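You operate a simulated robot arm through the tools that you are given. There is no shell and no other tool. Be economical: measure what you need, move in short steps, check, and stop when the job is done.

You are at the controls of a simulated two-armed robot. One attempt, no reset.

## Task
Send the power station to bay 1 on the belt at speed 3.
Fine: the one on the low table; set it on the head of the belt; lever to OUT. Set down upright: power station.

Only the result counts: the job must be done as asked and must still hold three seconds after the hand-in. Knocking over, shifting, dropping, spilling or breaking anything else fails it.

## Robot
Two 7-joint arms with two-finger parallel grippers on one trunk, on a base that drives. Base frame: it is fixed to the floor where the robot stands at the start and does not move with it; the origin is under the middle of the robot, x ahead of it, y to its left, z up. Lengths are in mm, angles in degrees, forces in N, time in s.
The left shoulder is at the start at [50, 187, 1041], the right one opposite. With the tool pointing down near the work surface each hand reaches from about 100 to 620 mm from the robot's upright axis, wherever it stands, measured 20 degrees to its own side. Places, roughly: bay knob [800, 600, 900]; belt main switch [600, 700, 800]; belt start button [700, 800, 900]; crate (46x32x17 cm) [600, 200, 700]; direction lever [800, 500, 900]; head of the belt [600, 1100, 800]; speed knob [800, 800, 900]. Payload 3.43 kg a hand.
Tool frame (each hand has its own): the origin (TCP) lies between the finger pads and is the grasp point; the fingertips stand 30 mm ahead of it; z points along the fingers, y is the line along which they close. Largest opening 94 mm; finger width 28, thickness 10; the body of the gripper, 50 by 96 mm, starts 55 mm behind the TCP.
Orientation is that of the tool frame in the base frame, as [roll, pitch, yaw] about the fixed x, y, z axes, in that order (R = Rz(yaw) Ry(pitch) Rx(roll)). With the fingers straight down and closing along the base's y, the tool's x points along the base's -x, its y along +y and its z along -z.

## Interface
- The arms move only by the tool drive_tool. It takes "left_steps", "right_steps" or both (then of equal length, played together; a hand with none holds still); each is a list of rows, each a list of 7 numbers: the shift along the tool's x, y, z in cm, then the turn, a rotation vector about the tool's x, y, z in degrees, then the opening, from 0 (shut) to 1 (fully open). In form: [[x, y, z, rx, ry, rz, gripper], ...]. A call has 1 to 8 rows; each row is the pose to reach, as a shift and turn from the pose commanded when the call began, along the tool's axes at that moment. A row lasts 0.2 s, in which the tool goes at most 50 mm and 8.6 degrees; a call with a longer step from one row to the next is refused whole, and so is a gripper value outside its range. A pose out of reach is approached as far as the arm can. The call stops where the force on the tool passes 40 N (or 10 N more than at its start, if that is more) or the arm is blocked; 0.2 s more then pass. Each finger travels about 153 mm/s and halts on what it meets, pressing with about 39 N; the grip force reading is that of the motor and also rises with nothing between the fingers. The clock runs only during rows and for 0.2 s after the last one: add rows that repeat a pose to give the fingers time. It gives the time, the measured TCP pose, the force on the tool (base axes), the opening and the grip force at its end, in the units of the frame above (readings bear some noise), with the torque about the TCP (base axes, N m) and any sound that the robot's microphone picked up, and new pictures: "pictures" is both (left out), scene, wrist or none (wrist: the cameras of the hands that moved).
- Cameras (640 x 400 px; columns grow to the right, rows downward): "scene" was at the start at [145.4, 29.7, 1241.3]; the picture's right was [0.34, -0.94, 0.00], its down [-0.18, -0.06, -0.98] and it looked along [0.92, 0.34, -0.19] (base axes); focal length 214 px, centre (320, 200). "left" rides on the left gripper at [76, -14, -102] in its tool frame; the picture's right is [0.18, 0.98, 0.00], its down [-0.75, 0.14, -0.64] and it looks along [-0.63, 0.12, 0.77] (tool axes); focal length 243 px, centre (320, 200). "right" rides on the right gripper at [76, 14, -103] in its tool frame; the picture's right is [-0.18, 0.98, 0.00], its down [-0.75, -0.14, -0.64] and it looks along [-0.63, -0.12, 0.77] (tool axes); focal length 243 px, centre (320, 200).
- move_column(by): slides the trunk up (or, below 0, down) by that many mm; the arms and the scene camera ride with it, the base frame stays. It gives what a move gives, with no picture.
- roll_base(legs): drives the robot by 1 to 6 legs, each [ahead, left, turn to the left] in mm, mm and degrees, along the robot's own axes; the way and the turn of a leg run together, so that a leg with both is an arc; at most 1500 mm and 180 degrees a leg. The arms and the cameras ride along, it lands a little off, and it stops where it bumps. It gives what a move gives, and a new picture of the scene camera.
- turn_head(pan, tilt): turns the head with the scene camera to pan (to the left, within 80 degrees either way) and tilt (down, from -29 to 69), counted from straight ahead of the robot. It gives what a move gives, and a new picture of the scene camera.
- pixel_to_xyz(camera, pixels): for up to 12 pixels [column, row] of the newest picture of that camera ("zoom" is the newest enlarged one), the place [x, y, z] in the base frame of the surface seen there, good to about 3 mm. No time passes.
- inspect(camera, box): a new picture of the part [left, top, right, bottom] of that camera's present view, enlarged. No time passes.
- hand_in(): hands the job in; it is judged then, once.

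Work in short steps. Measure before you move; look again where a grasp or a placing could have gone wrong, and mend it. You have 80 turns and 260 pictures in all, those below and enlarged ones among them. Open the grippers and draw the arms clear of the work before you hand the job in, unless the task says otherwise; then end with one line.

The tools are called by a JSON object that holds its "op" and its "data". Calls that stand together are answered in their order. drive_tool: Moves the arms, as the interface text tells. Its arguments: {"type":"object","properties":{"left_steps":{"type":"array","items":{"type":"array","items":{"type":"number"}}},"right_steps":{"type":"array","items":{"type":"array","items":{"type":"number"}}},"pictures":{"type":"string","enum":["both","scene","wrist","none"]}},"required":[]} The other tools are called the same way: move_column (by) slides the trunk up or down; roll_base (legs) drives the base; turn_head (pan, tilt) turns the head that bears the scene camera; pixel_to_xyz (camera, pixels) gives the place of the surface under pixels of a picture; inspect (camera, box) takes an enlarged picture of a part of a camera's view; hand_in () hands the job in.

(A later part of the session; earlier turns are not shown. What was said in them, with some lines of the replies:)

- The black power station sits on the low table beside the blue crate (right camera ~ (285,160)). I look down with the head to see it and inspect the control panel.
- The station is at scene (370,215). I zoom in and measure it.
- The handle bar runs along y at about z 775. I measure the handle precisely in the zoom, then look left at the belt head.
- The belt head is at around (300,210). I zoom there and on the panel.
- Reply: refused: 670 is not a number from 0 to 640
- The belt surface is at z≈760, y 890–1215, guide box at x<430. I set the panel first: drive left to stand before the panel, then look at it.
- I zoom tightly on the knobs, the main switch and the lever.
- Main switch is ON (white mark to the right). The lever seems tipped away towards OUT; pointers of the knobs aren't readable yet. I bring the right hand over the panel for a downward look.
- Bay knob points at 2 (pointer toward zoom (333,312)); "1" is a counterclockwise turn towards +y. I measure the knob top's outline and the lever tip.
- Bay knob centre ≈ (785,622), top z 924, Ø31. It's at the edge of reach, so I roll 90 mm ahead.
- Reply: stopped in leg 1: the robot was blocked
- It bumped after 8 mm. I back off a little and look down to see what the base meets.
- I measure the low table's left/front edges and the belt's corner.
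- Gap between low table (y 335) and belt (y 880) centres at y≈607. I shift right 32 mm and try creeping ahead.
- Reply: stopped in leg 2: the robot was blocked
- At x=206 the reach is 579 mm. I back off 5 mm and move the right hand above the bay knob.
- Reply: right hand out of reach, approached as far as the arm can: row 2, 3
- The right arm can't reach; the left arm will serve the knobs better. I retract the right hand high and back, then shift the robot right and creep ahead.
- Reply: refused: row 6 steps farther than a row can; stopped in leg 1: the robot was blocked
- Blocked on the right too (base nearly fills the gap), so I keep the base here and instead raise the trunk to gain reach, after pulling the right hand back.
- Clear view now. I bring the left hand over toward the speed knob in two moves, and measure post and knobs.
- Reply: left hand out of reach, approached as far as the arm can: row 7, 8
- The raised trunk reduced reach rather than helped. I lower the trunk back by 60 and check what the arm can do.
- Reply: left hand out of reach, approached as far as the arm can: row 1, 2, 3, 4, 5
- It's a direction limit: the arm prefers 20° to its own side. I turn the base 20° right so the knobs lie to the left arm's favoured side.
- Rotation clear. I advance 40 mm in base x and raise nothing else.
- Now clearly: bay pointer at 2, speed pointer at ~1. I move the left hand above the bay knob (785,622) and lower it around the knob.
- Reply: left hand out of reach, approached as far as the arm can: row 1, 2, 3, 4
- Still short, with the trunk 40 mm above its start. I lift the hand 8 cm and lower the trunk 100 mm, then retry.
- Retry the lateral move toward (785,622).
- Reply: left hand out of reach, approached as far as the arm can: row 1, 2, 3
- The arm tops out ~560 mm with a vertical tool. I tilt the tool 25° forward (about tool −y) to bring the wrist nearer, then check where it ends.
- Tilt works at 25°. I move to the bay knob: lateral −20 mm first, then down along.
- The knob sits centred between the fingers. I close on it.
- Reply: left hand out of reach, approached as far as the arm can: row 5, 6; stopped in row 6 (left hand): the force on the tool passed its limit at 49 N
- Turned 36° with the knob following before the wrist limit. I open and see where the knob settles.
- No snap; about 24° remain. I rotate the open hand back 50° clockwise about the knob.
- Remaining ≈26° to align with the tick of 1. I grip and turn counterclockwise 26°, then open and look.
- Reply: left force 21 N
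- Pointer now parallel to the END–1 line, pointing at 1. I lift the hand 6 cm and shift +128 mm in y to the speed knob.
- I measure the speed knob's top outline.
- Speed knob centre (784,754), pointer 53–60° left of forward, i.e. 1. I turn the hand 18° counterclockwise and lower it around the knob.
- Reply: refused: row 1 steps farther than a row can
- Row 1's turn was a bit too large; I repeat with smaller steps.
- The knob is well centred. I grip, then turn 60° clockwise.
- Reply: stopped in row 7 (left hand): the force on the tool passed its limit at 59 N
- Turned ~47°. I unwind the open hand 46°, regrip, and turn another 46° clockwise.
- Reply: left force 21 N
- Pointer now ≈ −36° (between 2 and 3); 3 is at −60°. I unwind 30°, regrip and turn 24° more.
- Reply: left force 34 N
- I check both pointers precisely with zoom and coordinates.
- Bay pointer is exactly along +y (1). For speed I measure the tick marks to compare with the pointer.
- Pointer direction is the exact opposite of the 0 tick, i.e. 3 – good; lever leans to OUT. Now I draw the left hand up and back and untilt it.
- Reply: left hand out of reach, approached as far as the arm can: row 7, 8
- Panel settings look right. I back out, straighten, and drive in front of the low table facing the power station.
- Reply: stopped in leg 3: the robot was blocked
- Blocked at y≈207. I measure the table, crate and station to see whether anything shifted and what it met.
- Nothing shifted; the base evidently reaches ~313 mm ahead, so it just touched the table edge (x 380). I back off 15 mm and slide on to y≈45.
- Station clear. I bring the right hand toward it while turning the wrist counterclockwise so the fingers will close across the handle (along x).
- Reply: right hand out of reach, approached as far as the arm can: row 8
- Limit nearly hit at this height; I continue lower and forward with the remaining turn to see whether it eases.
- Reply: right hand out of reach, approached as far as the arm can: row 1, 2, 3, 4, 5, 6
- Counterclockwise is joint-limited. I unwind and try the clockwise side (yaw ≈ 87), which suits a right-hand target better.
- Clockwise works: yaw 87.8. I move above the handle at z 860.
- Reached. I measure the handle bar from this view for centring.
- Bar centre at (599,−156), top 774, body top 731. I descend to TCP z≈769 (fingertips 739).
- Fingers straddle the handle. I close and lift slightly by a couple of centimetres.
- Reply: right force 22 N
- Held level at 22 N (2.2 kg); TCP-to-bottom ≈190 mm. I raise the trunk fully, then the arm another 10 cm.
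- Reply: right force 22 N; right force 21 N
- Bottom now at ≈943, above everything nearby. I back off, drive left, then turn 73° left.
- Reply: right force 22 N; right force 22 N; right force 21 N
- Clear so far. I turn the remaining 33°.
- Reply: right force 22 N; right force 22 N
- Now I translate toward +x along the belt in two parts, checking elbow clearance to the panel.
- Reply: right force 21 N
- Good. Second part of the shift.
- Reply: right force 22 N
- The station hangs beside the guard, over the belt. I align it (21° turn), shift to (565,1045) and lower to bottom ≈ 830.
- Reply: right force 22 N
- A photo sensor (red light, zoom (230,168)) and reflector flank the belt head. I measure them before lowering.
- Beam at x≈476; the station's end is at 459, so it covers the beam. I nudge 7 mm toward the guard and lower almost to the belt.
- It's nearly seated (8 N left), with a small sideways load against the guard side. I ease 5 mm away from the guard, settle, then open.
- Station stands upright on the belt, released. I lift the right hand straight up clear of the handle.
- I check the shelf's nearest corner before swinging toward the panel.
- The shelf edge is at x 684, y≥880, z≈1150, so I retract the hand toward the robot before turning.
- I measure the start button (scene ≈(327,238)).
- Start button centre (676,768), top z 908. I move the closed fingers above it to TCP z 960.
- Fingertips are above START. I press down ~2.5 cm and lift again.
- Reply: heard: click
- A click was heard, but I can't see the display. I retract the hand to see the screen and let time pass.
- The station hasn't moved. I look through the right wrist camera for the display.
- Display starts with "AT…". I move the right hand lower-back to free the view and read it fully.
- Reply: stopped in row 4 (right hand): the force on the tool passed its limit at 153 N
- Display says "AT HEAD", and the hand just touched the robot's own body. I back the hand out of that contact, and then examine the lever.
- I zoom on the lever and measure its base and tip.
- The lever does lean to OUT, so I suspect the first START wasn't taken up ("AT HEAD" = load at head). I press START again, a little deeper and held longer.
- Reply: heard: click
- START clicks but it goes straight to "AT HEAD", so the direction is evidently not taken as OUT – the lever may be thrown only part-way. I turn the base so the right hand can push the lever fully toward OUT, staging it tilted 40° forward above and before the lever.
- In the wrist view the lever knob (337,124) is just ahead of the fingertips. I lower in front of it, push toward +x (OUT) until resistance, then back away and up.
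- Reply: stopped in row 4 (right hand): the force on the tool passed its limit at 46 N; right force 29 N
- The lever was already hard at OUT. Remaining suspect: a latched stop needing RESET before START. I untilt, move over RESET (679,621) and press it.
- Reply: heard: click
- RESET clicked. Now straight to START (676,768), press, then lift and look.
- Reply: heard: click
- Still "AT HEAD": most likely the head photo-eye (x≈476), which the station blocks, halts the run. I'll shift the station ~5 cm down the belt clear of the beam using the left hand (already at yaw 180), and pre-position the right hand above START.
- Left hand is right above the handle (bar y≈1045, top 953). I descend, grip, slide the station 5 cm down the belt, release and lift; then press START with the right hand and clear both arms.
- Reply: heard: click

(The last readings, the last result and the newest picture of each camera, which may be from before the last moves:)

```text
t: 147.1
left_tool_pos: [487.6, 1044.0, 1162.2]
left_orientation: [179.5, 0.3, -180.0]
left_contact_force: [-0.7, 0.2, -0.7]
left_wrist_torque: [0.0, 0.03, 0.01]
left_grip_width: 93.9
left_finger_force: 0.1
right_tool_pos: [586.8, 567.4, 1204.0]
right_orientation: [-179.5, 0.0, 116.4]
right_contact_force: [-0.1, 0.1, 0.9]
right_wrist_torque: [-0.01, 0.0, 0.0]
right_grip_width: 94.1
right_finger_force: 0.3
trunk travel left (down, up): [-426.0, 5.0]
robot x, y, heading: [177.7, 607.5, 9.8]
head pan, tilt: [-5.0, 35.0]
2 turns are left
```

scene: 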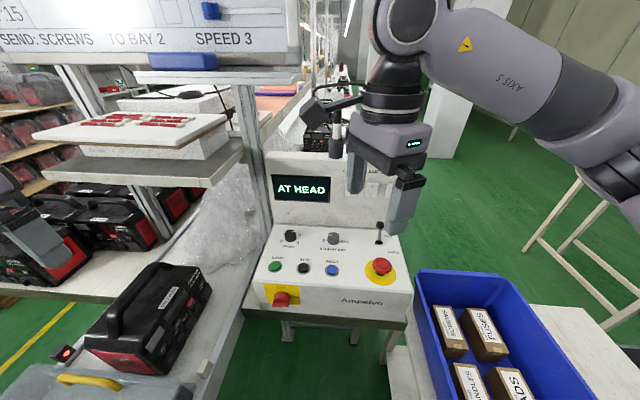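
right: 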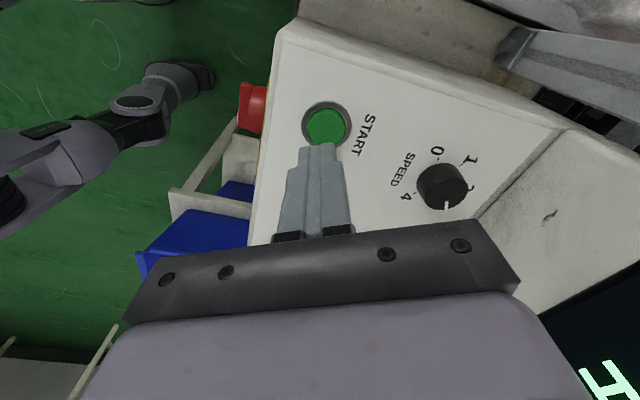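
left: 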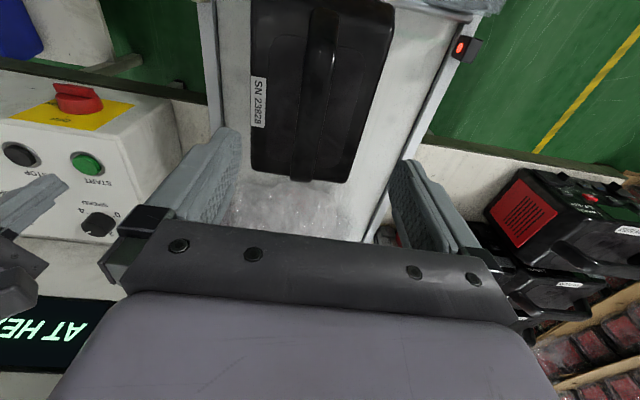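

The picture shows the station was carried back to the head (from (163,300) to (148,315)): the belt runs BACK with the lever at its far end. So I grip the lever knob, throw it to its other end toward the robot, release, and press START again.

{"op": "roll_base", "data": {"legs": [[18, 0, 0]]}}

{"op": "drive_tool", "data": {"right_steps": [[-1.4, 0.5, 1.3, 0, 0, -8, 1], [-2.8, 1, 2.6, 0, 0, -16, 1], [-4.2, 1.5, 3.9, 0, 0, -24, 1], [-5.6, 2, 5.2, 0, 0, -32, 1], [-7.05, 2.5, 6.5, 0, 0, -40, 1], [-8.5, 3, 7.8, 0, 0, -48, 1], [-9.9, 3.5, 9.1, 0, 0, -56, 1], [-11.28, 3.94, 10.4, 0, 0, -64, 1]], "pictures": "none"}}

{"op": "drive_tool", "data": {"right_steps": [[-1.5, 0, 1.8, 0, -7, 0, 1], [-3, 0, 3.6, 0, -14, 0, 1], [-4.5, 0, 5.4, 0, -21, 0, 1], [-6, 0, 7.2, 0, -28, 0, 1], [-7.5, 0, 9, 0, -35, 0, 1], [-7.5, 0, 9, 0, -35, 0, 1]], "pictures": "none"}}

{"op": "drive_tool", "data": {"right_steps": [[-0.15, 0, 1.8, 0, 0, 0, 1], [-0.3, 0, 3.6, 0, 0, 0, 1], [-0.46, 0, 5.45, 0, 0, 0, 1], [-0.46, 0, 5.45, 0, 0, 0, 0.5], [-0.46, 0, 5.45, 0, 0, 0, 0.05], [-0.46, 0, 5.45, 0, 0, 0, 0.05]], "pictures": "wrist"}}

{"op": "drive_tool", "data": {"right_steps": [[0.7, 0, -0.74, 0, 0, 0, 0.05], [1.41, 0, -1.48, 0, 0, 0, 0.05], [2.23, 0, -2.05, 0, 0, 0, 0.05], [3.16, 0, -2.46, 0, 0, 0, 0.05], [3.77, 0, -2.64, 0, 0, 0, 0.05], [3.77, 0, -2.64, 0, 0, 0, 0.05]], "pictures": "wrist"}}

{"op": "drive_tool", "data": {"right_steps": [[0, 0, 0, 0, 0, 0, 0.5], [0, 0, 0, 0, 0, 0, 1], [0, 0, -3, 0, 0, 0, 1], [0, 0, -6, 0, 0, 0, 0.6], [0, 0, -9, 0, 0, 0, 0.2], [0, 0, -9, 0, 0, 0, 0]], "pictures": "wrist"}}

{"op": "drive_tool", "data": {"right_steps": [[0.3, 4, -0.2, 0, 5, 0, 0], [0.6, 8, -0.4, 0, 10, 0, 0], [0.9, 12, -0.6, 0, 15, 0, 0], [1.2, 16, -0.85, 0, 20, 0, 0], [1.5, 20, -1.05, 0, 25, 0, 0], [1.8, 24.1, -1.3, 0, 30, 0, 0], [2.13, 28.1, -1.49, 0, 35, 0, 0], [4.7, 28.1, 2.2, 0, 35, 0, 0]], "pictures": "wrist"}}

{"op": "drive_tool", "data": {"right_steps": [[0, 0, 2.2, 0, 0, 0, 0], [0, 0, 4.8, 0, 0, 0, 0], [0, 0, 6.3, 0, 0, 0, 0], [0, 0, 6.8, 0, 0, 0, 0], [0, 0, 6.8, 0, 0, 0, 0], [0, 0, 3, 0, 0, 0, 0], [2, 0, 0, 0, 0, 0, 0], [6, 0, -2, 0, 0, 0, 0]], "pictures": "both"}}

{"op": "drive_tool", "data": {"right_steps": [[2, -3, -3, 0, 0, 0, 0.5], [3, -6, -6, 0, 0, 0, 1], [3, -9, -9, 0, 0, 0, 1], [3, -12, -12, 0, 0, 0, 1], [3, -15, -15, 0, 0, 0, 1], [3, -18, -18, 0, 0, 0, 1], [3, -18, -18, 0, 0, 0, 1], [3, -18, -18, 0, 0, 0, 1]], "pictures": "both"}}

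```text
t: 147.9
left_tool_pos: [504.9, 1047.7, 1164.2]
left_orientation: [179.4, 0.4, 179.9]
left_contact_force: [0.7, 0.6, 0.4]
left_wrist_torque: [-0.04, 0.01, -0.02]
left_grip_width: 94.3
left_finger_force: 0.0
right_tool_pos: [606.1, 570.7, 1203.0]
right_orientation: [-179.4, -0.2, 116.2]
right_contact_force: [0.5, -0.6, 0.0]
right_wrist_torque: [-0.01, 0.02, -0.04]
right_grip_width: 93.9
right_finger_force: 0.1
trunk travel left (down, up): [-426.0, 5.0]
robot x, y, heading: [195.9, 611.4, 9.9]
head pan, tilt: [-5.0, 35.0]
```

scene: 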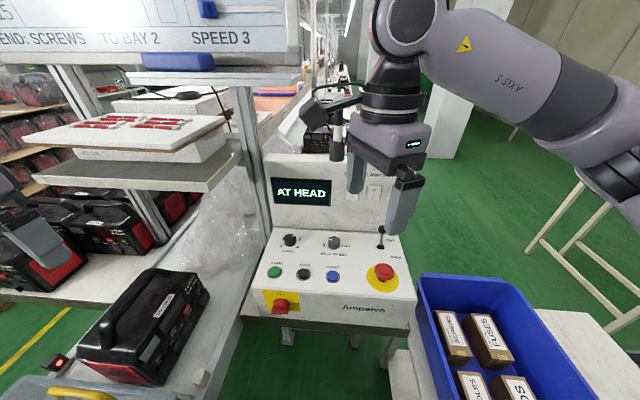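

```text
t: 149.7
left_tool_pos: [503.8, 1045.8, 1163.0]
left_orientation: [179.5, 0.3, 180.0]
left_contact_force: [0.0, -0.2, 1.0]
left_wrist_torque: [-0.04, 0.0, 0.01]
left_grip_width: 93.8
left_finger_force: 0.0
right_tool_pos: [689.4, 485.7, 1098.6]
right_orientation: [-179.8, -0.4, -179.6]
right_contact_force: [0.0, -0.2, -0.4]
right_wrist_torque: [-0.01, 0.0, -0.01]
right_grip_width: 93.8
right_finger_force: 0.0
trunk travel left (down, up): [-426.0, 5.0]
robot x, y, heading: [196.1, 608.7, 9.9]
head pan, tilt: [-5.0, 35.0]
```

```text
t: 151.1
left_tool_pos: [505.1, 1048.3, 1162.3]
left_orientation: [179.5, 0.3, -180.0]
left_contact_force: [0.2, 0.2, -0.3]
left_wrist_torque: [0.02, 0.0, -0.03]
left_grip_width: 93.9
left_finger_force: 0.0
right_tool_pos: [764.2, 486.5, 1008.5]
right_orientation: [-179.8, 34.7, -179.4]
right_contact_force: [-0.2, 0.7, 0.7]
right_wrist_torque: [0.02, 0.01, 0.02]
right_grip_width: 93.9
right_finger_force: 0.1
trunk travel left (down, up): [-426.0, 5.0]
robot x, y, heading: [200.2, 611.0, 9.9]
head pan, tilt: [-5.0, 35.0]
```

```text
t: 152.5
left_tool_pos: [506.1, 1046.4, 1162.7]
left_orientation: [179.5, 0.3, -180.0]
left_contact_force: [0.2, -0.1, 0.5]
left_wrist_torque: [-0.01, 0.04, -0.02]
left_grip_width: 93.9
left_finger_force: 0.1
right_tool_pos: [798.0, 485.7, 966.4]
right_orientation: [-179.8, 34.7, -179.6]
right_contact_force: [-0.8, -1.7, -0.6]
right_wrist_torque: [-0.05, -0.02, -0.01]
right_grip_width: 23.9
right_finger_force: 44.9
trunk travel left (down, up): [-426.0, 5.0]
robot x, y, heading: [196.3, 608.1, 9.9]
head pan, tilt: [-5.0, 35.0]
```

right: 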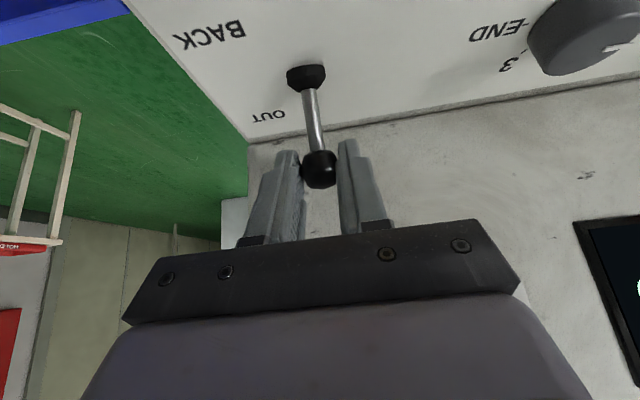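

```text
t: 153.9
left_tool_pos: [505.0, 1048.0, 1162.0]
left_orientation: [179.4, 0.2, 180.0]
left_contact_force: [0.0, 0.6, -0.4]
left_wrist_torque: [0.02, 0.0, -0.02]
left_grip_width: 94.0
left_finger_force: 0.1
right_tool_pos: [754.7, 487.4, 971.5]
right_orientation: [-179.9, 35.4, -179.6]
right_contact_force: [17.9, 2.0, 14.1]
right_wrist_torque: [0.02, -1.73, 0.02]
right_grip_width: 23.9
right_finger_force: 45.4
trunk travel left (down, up): [-426.0, 5.0]
robot x, y, heading: [199.9, 608.1, 9.5]
head pan, tilt: [-5.0, 35.0]
```

right: 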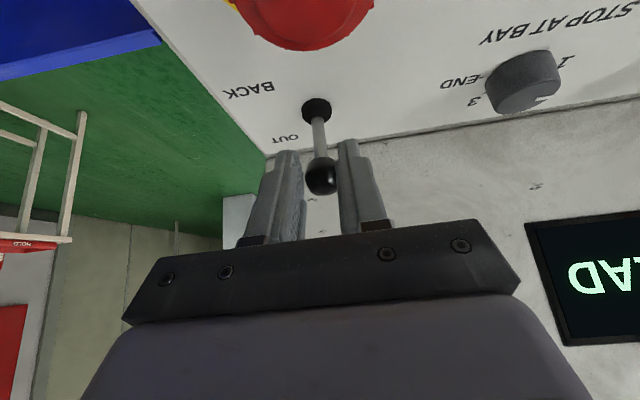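

```text
t: 155.3
left_tool_pos: [504.0, 1047.3, 1161.4]
left_orientation: [179.4, 0.3, 180.0]
left_contact_force: [-0.2, -1.3, 0.4]
left_wrist_torque: [0.04, 0.03, 0.02]
left_grip_width: 94.0
left_finger_force: 0.1
right_tool_pos: [701.5, 486.4, 1041.3]
right_orientation: [-179.8, 34.6, -179.7]
right_contact_force: [0.3, 0.5, -0.2]
right_wrist_torque: [-0.02, -0.01, 0.0]
right_grip_width: 0.1
right_finger_force: 32.8
trunk travel left (down, up): [-426.0, 5.0]
robot x, y, heading: [198.2, 610.8, 9.9]
head pan, tilt: [-5.0, 35.0]
```

right: 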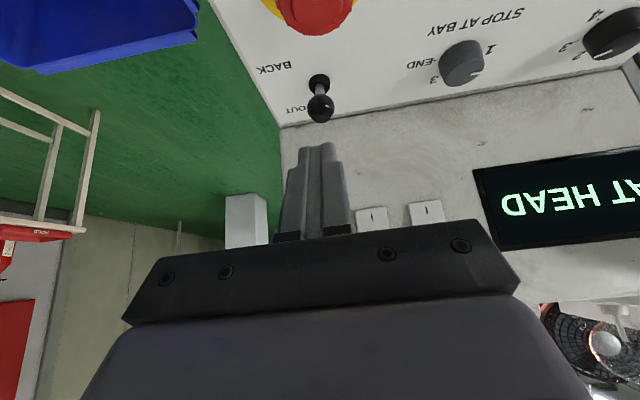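

```text
t: 157.1
left_tool_pos: [504.8, 1045.4, 1163.1]
left_orientation: [179.5, 0.4, 180.0]
left_contact_force: [-0.1, -1.2, -0.2]
left_wrist_torque: [-0.01, 0.05, 0.01]
left_grip_width: 94.1
left_finger_force: 0.1
right_tool_pos: [672.7, 766.7, 996.9]
right_orientation: [-179.9, -0.5, -179.6]
right_contact_force: [0.7, 0.3, 0.2]
right_wrist_torque: [-0.02, 0.01, 0.01]
right_grip_width: 0.3
right_finger_force: 32.7
trunk travel left (down, up): [-426.0, 5.0]
robot x, y, heading: [196.9, 608.6, 9.7]
head pan, tilt: [-5.0, 35.0]
```

right: 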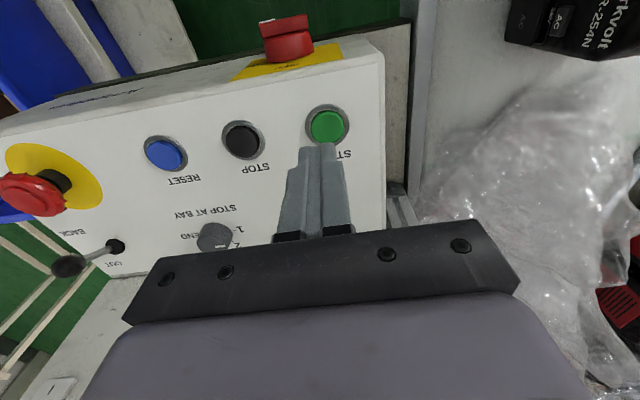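

```text
t: 158.9
left_tool_pos: [504.0, 1047.3, 1162.9]
left_orientation: [179.5, 0.3, 180.0]
left_contact_force: [0.2, 0.0, 0.4]
left_wrist_torque: [0.01, -0.02, -0.02]
left_grip_width: 94.1
left_finger_force: 0.1
right_tool_pos: [612.7, 765.9, 1017.2]
right_orientation: [-179.8, -0.3, -179.7]
right_contact_force: [-0.5, -0.6, -0.8]
right_wrist_torque: [0.0, -0.02, -0.03]
right_grip_width: 0.1
right_finger_force: 33.3
trunk travel left (down, up): [-426.0, 5.0]
robot x, y, heading: [195.9, 608.1, 9.9]
head pan, tilt: [-5.0, 35.0]
heard: click
```

scene: 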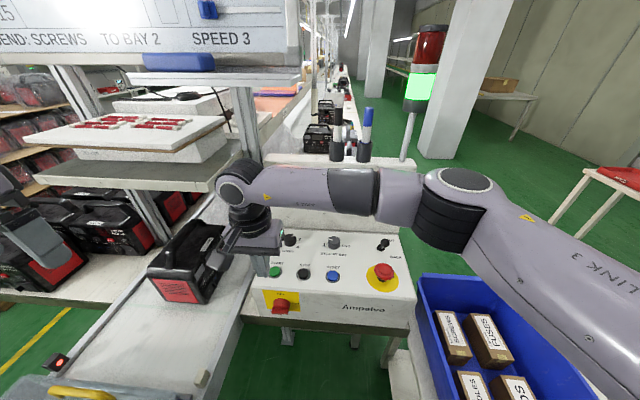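
right: 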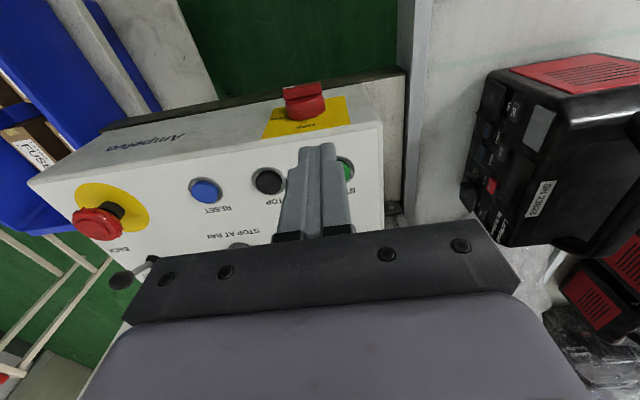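

```text
t: 160.7
left_tool_pos: [504.1, 1046.3, 1164.2]
left_orientation: [179.6, 0.3, 180.0]
left_contact_force: [0.3, 1.4, 0.5]
left_wrist_torque: [-0.01, 0.02, 0.01]
left_grip_width: 94.1
left_finger_force: 0.1
right_tool_pos: [584.8, 587.1, 1197.5]
right_orientation: [-179.9, -0.4, -179.7]
right_contact_force: [0.0, -1.1, -0.2]
right_wrist_torque: [-0.01, 0.02, 0.01]
right_grip_width: 93.9
right_finger_force: 0.1
trunk travel left (down, up): [-426.0, 5.0]
robot x, y, heading: [200.5, 611.0, 10.2]
head pan, tilt: [-5.0, 35.0]
1 turns are left
```

scene: 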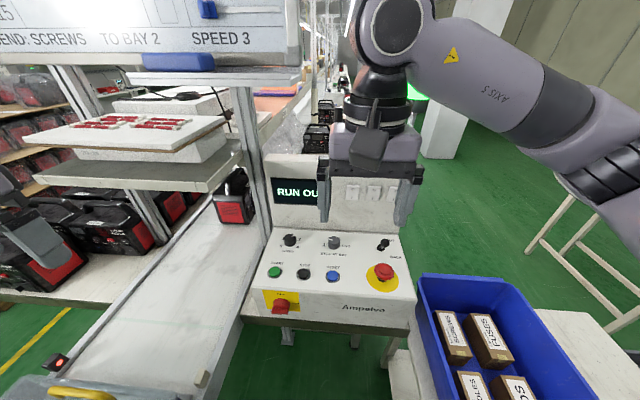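
right: 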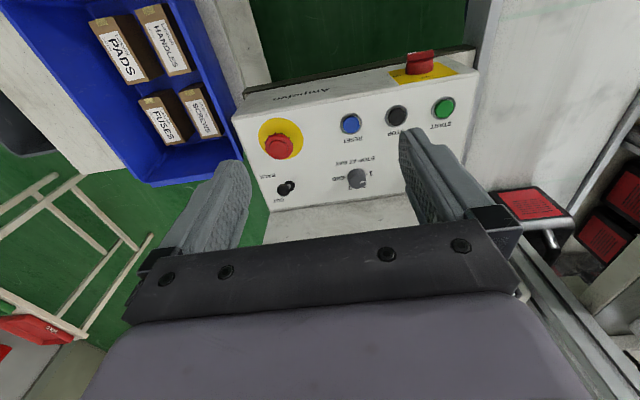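

"RUN OUT": the green lamp is lit and the station is travelling at last. I draw the left arm clear, wait for it to reach bay 1, and hand in.

{"op": "drive_tool", "data": {"left_steps": [[2, 0, -3, 0, 0, 0, 1], [5, 0, -6, 0, 0, 0, 1], [8, 0, -9, 0, 0, 0, 1], [11, 0, -12, 0, 0, 0, 1], [14, 0, -15, 0, 0, 0, 1], [16, 0, -17, 0, 0, 0, 1], [16, 0, -17, 0, 0, 0, 1], [16, 0, -17, 0, 0, 0, 1]], "pictures": "none"}}

{"op": "drive_tool", "data": {"left_steps": [[0, 0, 0, 0, 0, 0, 1], [0, 0, 0, 0, 0, 0, 1], [0, 0, 0, 0, 0, 0, 1], [0, 0, 0, 0, 0, 0, 1], [0, 0, 0, 0, 0, 0, 1], [0, 0, 0, 0, 0, 0, 1], [0, 0, 0, 0, 0, 0, 1], [0, 0, 0, 0, 0, 0, 1]], "pictures": "none"}}

{"op": "drive_tool", "data": {"left_steps": [[0, 0, 0, 0, 0, 0, 1], [0, 0, 0, 0, 0, 0, 1], [0, 0, 0, 0, 0, 0, 1], [0, 0, 0, 0, 0, 0, 1], [0, 0, 0, 0, 0, 0, 1], [0, 0, 0, 0, 0, 0, 1], [0, 0, 0, 0, 0, 0, 1], [0, 0, 0, 0, 0, 0, 1]], "pictures": "none"}}

{"op": "drive_tool", "data": {"left_steps": [[0, 0, 0, 0, 0, 0, 1], [0, 0, 0, 0, 0, 0, 1], [0, 0, 0, 0, 0, 0, 1], [0, 0, 0, 0, 0, 0, 1], [0, 0, 0, 0, 0, 0, 1], [0, 0, 0, 0, 0, 0, 1], [0, 0, 0, 0, 0, 0, 1], [0, 0, 0, 0, 0, 0, 1]], "pictures": "none"}}

{"op": "drive_tool", "data": {"left_steps": [[0, 0, 0, 0, 0, 0, 1], [0, 0, 0, 0, 0, 0, 1], [0, 0, 0, 0, 0, 0, 1], [0, 0, 0, 0, 0, 0, 1], [0, 0, 0, 0, 0, 0, 1], [0, 0, 0, 0, 0, 0, 1], [0, 0, 0, 0, 0, 0, 1], [0, 0, 0, 0, 0, 0, 1]], "pictures": "none"}}

{"op": "drive_tool", "data": {"left_steps": [[0, 0, 0, 0, 0, 0, 1], [0, 0, 0, 0, 0, 0, 1], [0, 0, 0, 0, 0, 0, 1], [0, 0, 0, 0, 0, 0, 1], [0, 0, 0, 0, 0, 0, 1], [0, 0, 0, 0, 0, 0, 1], [0, 0, 0, 0, 0, 0, 1], [0, 0, 0, 0, 0, 0, 1]], "pictures": "none"}}

{"op": "drive_tool", "data": {"left_steps": [[0, 0, 0, 0, 0, 0, 1], [0, 0, 0, 0, 0, 0, 1], [0, 0, 0, 0, 0, 0, 1], [0, 0, 0, 0, 0, 0, 1], [0, 0, 0, 0, 0, 0, 1], [0, 0, 0, 0, 0, 0, 1], [0, 0, 0, 0, 0, 0, 1], [0, 0, 0, 0, 0, 0, 1]], "pictures": "none"}}

{"op": "drive_tool", "data": {"left_steps": [[0, 0, 0, 0, 0, 0, 1], [0, 0, 0, 0, 0, 0, 1], [0, 0, 0, 0, 0, 0, 1], [0, 0, 0, 0, 0, 0, 1], [0, 0, 0, 0, 0, 0, 1], [0, 0, 0, 0, 0, 0, 1], [0, 0, 0, 0, 0, 0, 1], [0, 0, 0, 0, 0, 0, 1]], "pictures": "none"}}

{"op": "drive_tool", "data": {"left_steps": [[0, 0, 0, 0, 0, 0, 1], [0, 0, 0, 0, 0, 0, 1], [0, 0, 0, 0, 0, 0, 1], [0, 0, 0, 0, 0, 0, 1], [0, 0, 0, 0, 0, 0, 1], [0, 0, 0, 0, 0, 0, 1], [0, 0, 0, 0, 0, 0, 1], [0, 0, 0, 0, 0, 0, 1]], "pictures": "none"}}

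{"op": "drive_tool", "data": {"left_steps": [[0, 0, 0, 0, 0, 0, 1], [0, 0, 0, 0, 0, 0, 1], [0, 0, 0, 0, 0, 0, 1], [0, 0, 0, 0, 0, 0, 1], [0, 0, 0, 0, 0, 0, 1], [0, 0, 0, 0, 0, 0, 1], [0, 0, 0, 0, 0, 0, 1], [0, 0, 0, 0, 0, 0, 1]], "pictures": "none"}}

{"op": "drive_tool", "data": {"left_steps": [[0, 0, 0, 0, 0, 0, 1], [0, 0, 0, 0, 0, 0, 1], [0, 0, 0, 0, 0, 0, 1], [0, 0, 0, 0, 0, 0, 1], [0, 0, 0, 0, 0, 0, 1], [0, 0, 0, 0, 0, 0, 1], [0, 0, 0, 0, 0, 0, 1], [0, 0, 0, 0, 0, 0, 1]], "pictures": "none"}}

{"op": "drive_tool", "data": {"left_steps": [[0, 0, 0, 0, 0, 0, 1], [0, 0, 0, 0, 0, 0, 1], [0, 0, 0, 0, 0, 0, 1], [0, 0, 0, 0, 0, 0, 1], [0, 0, 0, 0, 0, 0, 1], [0, 0, 0, 0, 0, 0, 1], [0, 0, 0, 0, 0, 0, 1], [0, 0, 0, 0, 0, 0, 1]], "pictures": "scene"}}

{"op": "hand_in", "data": {}}

```text
t: 162.5
left_tool_pos: [341.7, 1045.8, 1333.5]
left_orientation: [179.5, 0.2, -180.0]
left_contact_force: [0.2, -1.2, -0.5]
left_wrist_torque: [-0.04, 0.02, 0.02]
left_grip_width: 94.2
left_finger_force: 0.1
right_tool_pos: [585.8, 586.4, 1197.5]
right_orientation: [-179.9, -0.4, -179.7]
right_contact_force: [0.4, 0.0, -0.3]
right_wrist_torque: [0.01, 0.0, 0.04]
right_grip_width: 94.0
right_finger_force: 0.2
trunk travel left (down, up): [-426.0, 5.0]
robot x, y, heading: [197.6, 609.3, 9.9]
head pan, tilt: [-5.0, 35.0]
```

```text
t: 164.3
left_tool_pos: [341.5, 1046.0, 1332.9]
left_orientation: [179.5, 0.2, -180.0]
left_contact_force: [-0.4, 1.3, 0.7]
left_wrist_torque: [-0.02, 0.0, -0.01]
left_grip_width: 93.9
left_finger_force: 0.2
right_tool_pos: [585.9, 588.3, 1197.5]
right_orientation: [-179.9, -0.4, -179.7]
right_contact_force: [-0.2, 0.4, 0.9]
right_wrist_torque: [0.02, -0.01, 0.0]
right_grip_width: 94.0
right_finger_force: 0.0
trunk travel left (down, up): [-426.0, 5.0]
robot x, y, heading: [205.2, 606.9, 9.7]
head pan, tilt: [-5.0, 35.0]
```

```text
t: 166.1
left_tool_pos: [344.0, 1045.6, 1332.2]
left_orientation: [179.5, 0.3, 179.9]
left_contact_force: [-0.2, 0.1, -0.2]
left_wrist_torque: [0.02, 0.01, 0.0]
left_grip_width: 94.1
left_finger_force: 0.2
right_tool_pos: [585.1, 587.1, 1197.4]
right_orientation: [-179.8, -0.5, -179.8]
right_contact_force: [0.3, -0.9, 0.1]
right_wrist_torque: [-0.04, -0.02, 0.0]
right_grip_width: 93.9
right_finger_force: 0.0
trunk travel left (down, up): [-426.0, 5.0]
robot x, y, heading: [194.7, 608.1, 9.7]
head pan, tilt: [-5.0, 35.0]
```

```text
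t: 167.9
left_tool_pos: [341.6, 1045.3, 1332.7]
left_orientation: [179.5, 0.3, -180.0]
left_contact_force: [0.3, 0.0, 0.2]
left_wrist_torque: [-0.01, 0.0, 0.03]
left_grip_width: 93.9
left_finger_force: 0.0
right_tool_pos: [584.9, 587.0, 1196.6]
right_orientation: [-180.0, -0.3, -179.8]
right_contact_force: [-0.1, 0.2, -1.1]
right_wrist_torque: [-0.02, 0.02, 0.04]
right_grip_width: 94.0
right_finger_force: 0.0
trunk travel left (down, up): [-426.0, 5.0]
robot x, y, heading: [197.9, 610.5, 9.8]
head pan, tilt: [-5.0, 35.0]
```

```text
t: 169.7
left_tool_pos: [341.7, 1044.2, 1333.0]
left_orientation: [179.5, 0.3, -180.0]
left_contact_force: [0.3, 0.1, -0.3]
left_wrist_torque: [0.01, -0.02, 0.01]
left_grip_width: 94.4
left_finger_force: 0.1
right_tool_pos: [586.0, 588.0, 1198.6]
right_orientation: [-179.9, -0.4, -179.6]
right_contact_force: [-0.3, -0.2, -0.1]
right_wrist_torque: [-0.01, -0.04, -0.02]
right_grip_width: 94.0
right_finger_force: 0.0
trunk travel left (down, up): [-426.0, 5.0]
robot x, y, heading: [196.0, 606.9, 9.9]
head pan, tilt: [-5.0, 35.0]
```

```text
t: 171.5
left_tool_pos: [341.8, 1046.1, 1331.8]
left_orientation: [179.6, 0.4, -180.0]
left_contact_force: [0.0, 0.6, 0.6]
left_wrist_torque: [0.01, 0.01, -0.03]
left_grip_width: 93.6
left_finger_force: 0.0
right_tool_pos: [586.1, 587.3, 1196.7]
right_orientation: [-179.9, -0.3, -179.8]
right_contact_force: [0.3, 0.1, 0.8]
right_wrist_torque: [0.03, -0.01, -0.03]
right_grip_width: 93.7
right_finger_force: 0.0
trunk travel left (down, up): [-426.0, 5.0]
robot x, y, heading: [198.5, 609.1, 9.6]
head pan, tilt: [-5.0, 35.0]
```

```text
t: 173.3
left_tool_pos: [342.1, 1045.2, 1333.0]
left_orientation: [179.5, 0.2, 180.0]
left_contact_force: [-0.3, -0.4, -1.0]
left_wrist_torque: [-0.02, 0.02, 0.05]
left_grip_width: 93.9
left_finger_force: 0.0
right_tool_pos: [586.4, 588.3, 1197.3]
right_orientation: [-179.9, -0.4, -179.6]
right_contact_force: [-0.7, 0.2, 0.4]
right_wrist_torque: [-0.02, 0.02, 0.0]
right_grip_width: 94.0
right_finger_force: 0.1
trunk travel left (down, up): [-426.0, 5.0]
robot x, y, heading: [196.7, 608.2, 9.9]
head pan, tilt: [-5.0, 35.0]
```

```text
t: 175.1
left_tool_pos: [343.7, 1045.4, 1332.0]
left_orientation: [179.5, 0.3, -179.9]
left_contact_force: [0.4, -0.1, 0.0]
left_wrist_torque: [0.01, -0.02, -0.03]
left_grip_width: 93.8
left_finger_force: 0.1
right_tool_pos: [586.7, 588.3, 1196.7]
right_orientation: [-180.0, -0.3, -179.8]
right_contact_force: [-0.9, -0.8, 0.0]
right_wrist_torque: [0.02, 0.03, -0.01]
right_grip_width: 94.0
right_finger_force: 0.1
trunk travel left (down, up): [-426.0, 5.0]
robot x, y, heading: [198.6, 606.0, 9.9]
head pan, tilt: [-5.0, 35.0]
```

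```text
t: 176.9
left_tool_pos: [343.0, 1045.6, 1332.7]
left_orientation: [179.5, 0.2, 180.0]
left_contact_force: [-0.3, -0.7, -0.2]
left_wrist_torque: [0.02, 0.0, -0.01]
left_grip_width: 93.9
left_finger_force: 0.0
right_tool_pos: [585.6, 587.8, 1197.0]
right_orientation: [-179.8, -0.4, -179.7]
right_contact_force: [-0.1, -0.5, 0.4]
right_wrist_torque: [0.01, 0.01, 0.02]
right_grip_width: 94.0
right_finger_force: 0.0
trunk travel left (down, up): [-426.0, 5.0]
robot x, y, heading: [200.4, 611.0, 9.9]
head pan, tilt: [-5.0, 35.0]
```

```text
t: 178.7
left_tool_pos: [343.8, 1045.6, 1332.5]
left_orientation: [179.5, 0.4, -179.9]
left_contact_force: [-0.1, 0.3, -0.6]
left_wrist_torque: [-0.02, 0.01, -0.02]
left_grip_width: 93.9
left_finger_force: 0.1
right_tool_pos: [585.4, 586.9, 1197.6]
right_orientation: [-179.9, -0.4, -179.7]
right_contact_force: [0.4, -0.1, -0.6]
right_wrist_torque: [-0.03, 0.04, 0.03]
right_grip_width: 93.9
right_finger_force: 0.1
trunk travel left (down, up): [-426.0, 5.0]
robot x, y, heading: [198.9, 610.1, 10.1]
head pan, tilt: [-5.0, 35.0]
```

```text
t: 180.5
left_tool_pos: [341.6, 1045.3, 1332.2]
left_orientation: [179.5, 0.3, 179.9]
left_contact_force: [0.7, -0.6, 0.1]
left_wrist_torque: [-0.02, -0.01, -0.02]
left_grip_width: 94.0
left_finger_force: 0.0
right_tool_pos: [585.7, 586.5, 1196.8]
right_orientation: [-179.9, -0.4, -179.6]
right_contact_force: [-0.2, 0.3, 0.9]
right_wrist_torque: [-0.05, -0.06, 0.03]
right_grip_width: 93.9
right_finger_force: 0.1
trunk travel left (down, up): [-426.0, 5.0]
robot x, y, heading: [196.1, 608.4, 9.8]
head pan, tilt: [-5.0, 35.0]
```

```text
t: 182.3
left_tool_pos: [341.4, 1044.5, 1331.9]
left_orientation: [179.5, 0.4, -179.9]
left_contact_force: [0.5, 0.1, -0.1]
left_wrist_torque: [0.02, -0.03, -0.01]
left_grip_width: 94.1
left_finger_force: 0.0
right_tool_pos: [585.5, 587.4, 1197.5]
right_orientation: [-179.9, -0.4, -179.7]
right_contact_force: [0.4, 0.1, -0.1]
right_wrist_torque: [-0.02, -0.02, -0.01]
right_grip_width: 93.9
right_finger_force: 0.1
trunk travel left (down, up): [-426.0, 5.0]
robot x, y, heading: [198.9, 607.9, 9.7]
head pan, tilt: [-5.0, 35.0]
```

scene: 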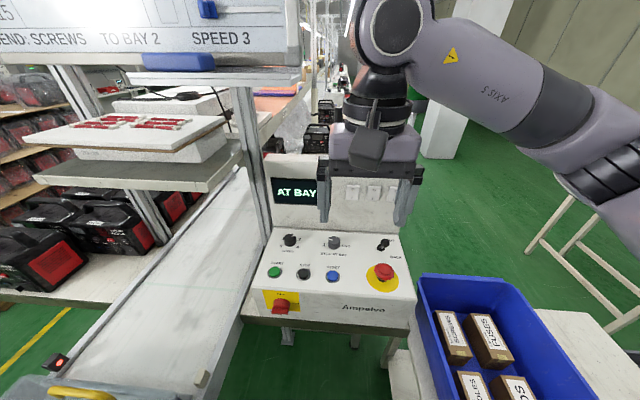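

```text
The job is handed in.
```

The power station went out on the belt with speed at 3 and the bay knob at 1, and I handed the job in with both grippers open and clear; the panel showed "AT BAY", but my arm hid the bay number and I never saw the station standing in the bay. The belt only ran outward ("RUN OUT") with the lever thrown toward the robot, away from the printed OUT label.
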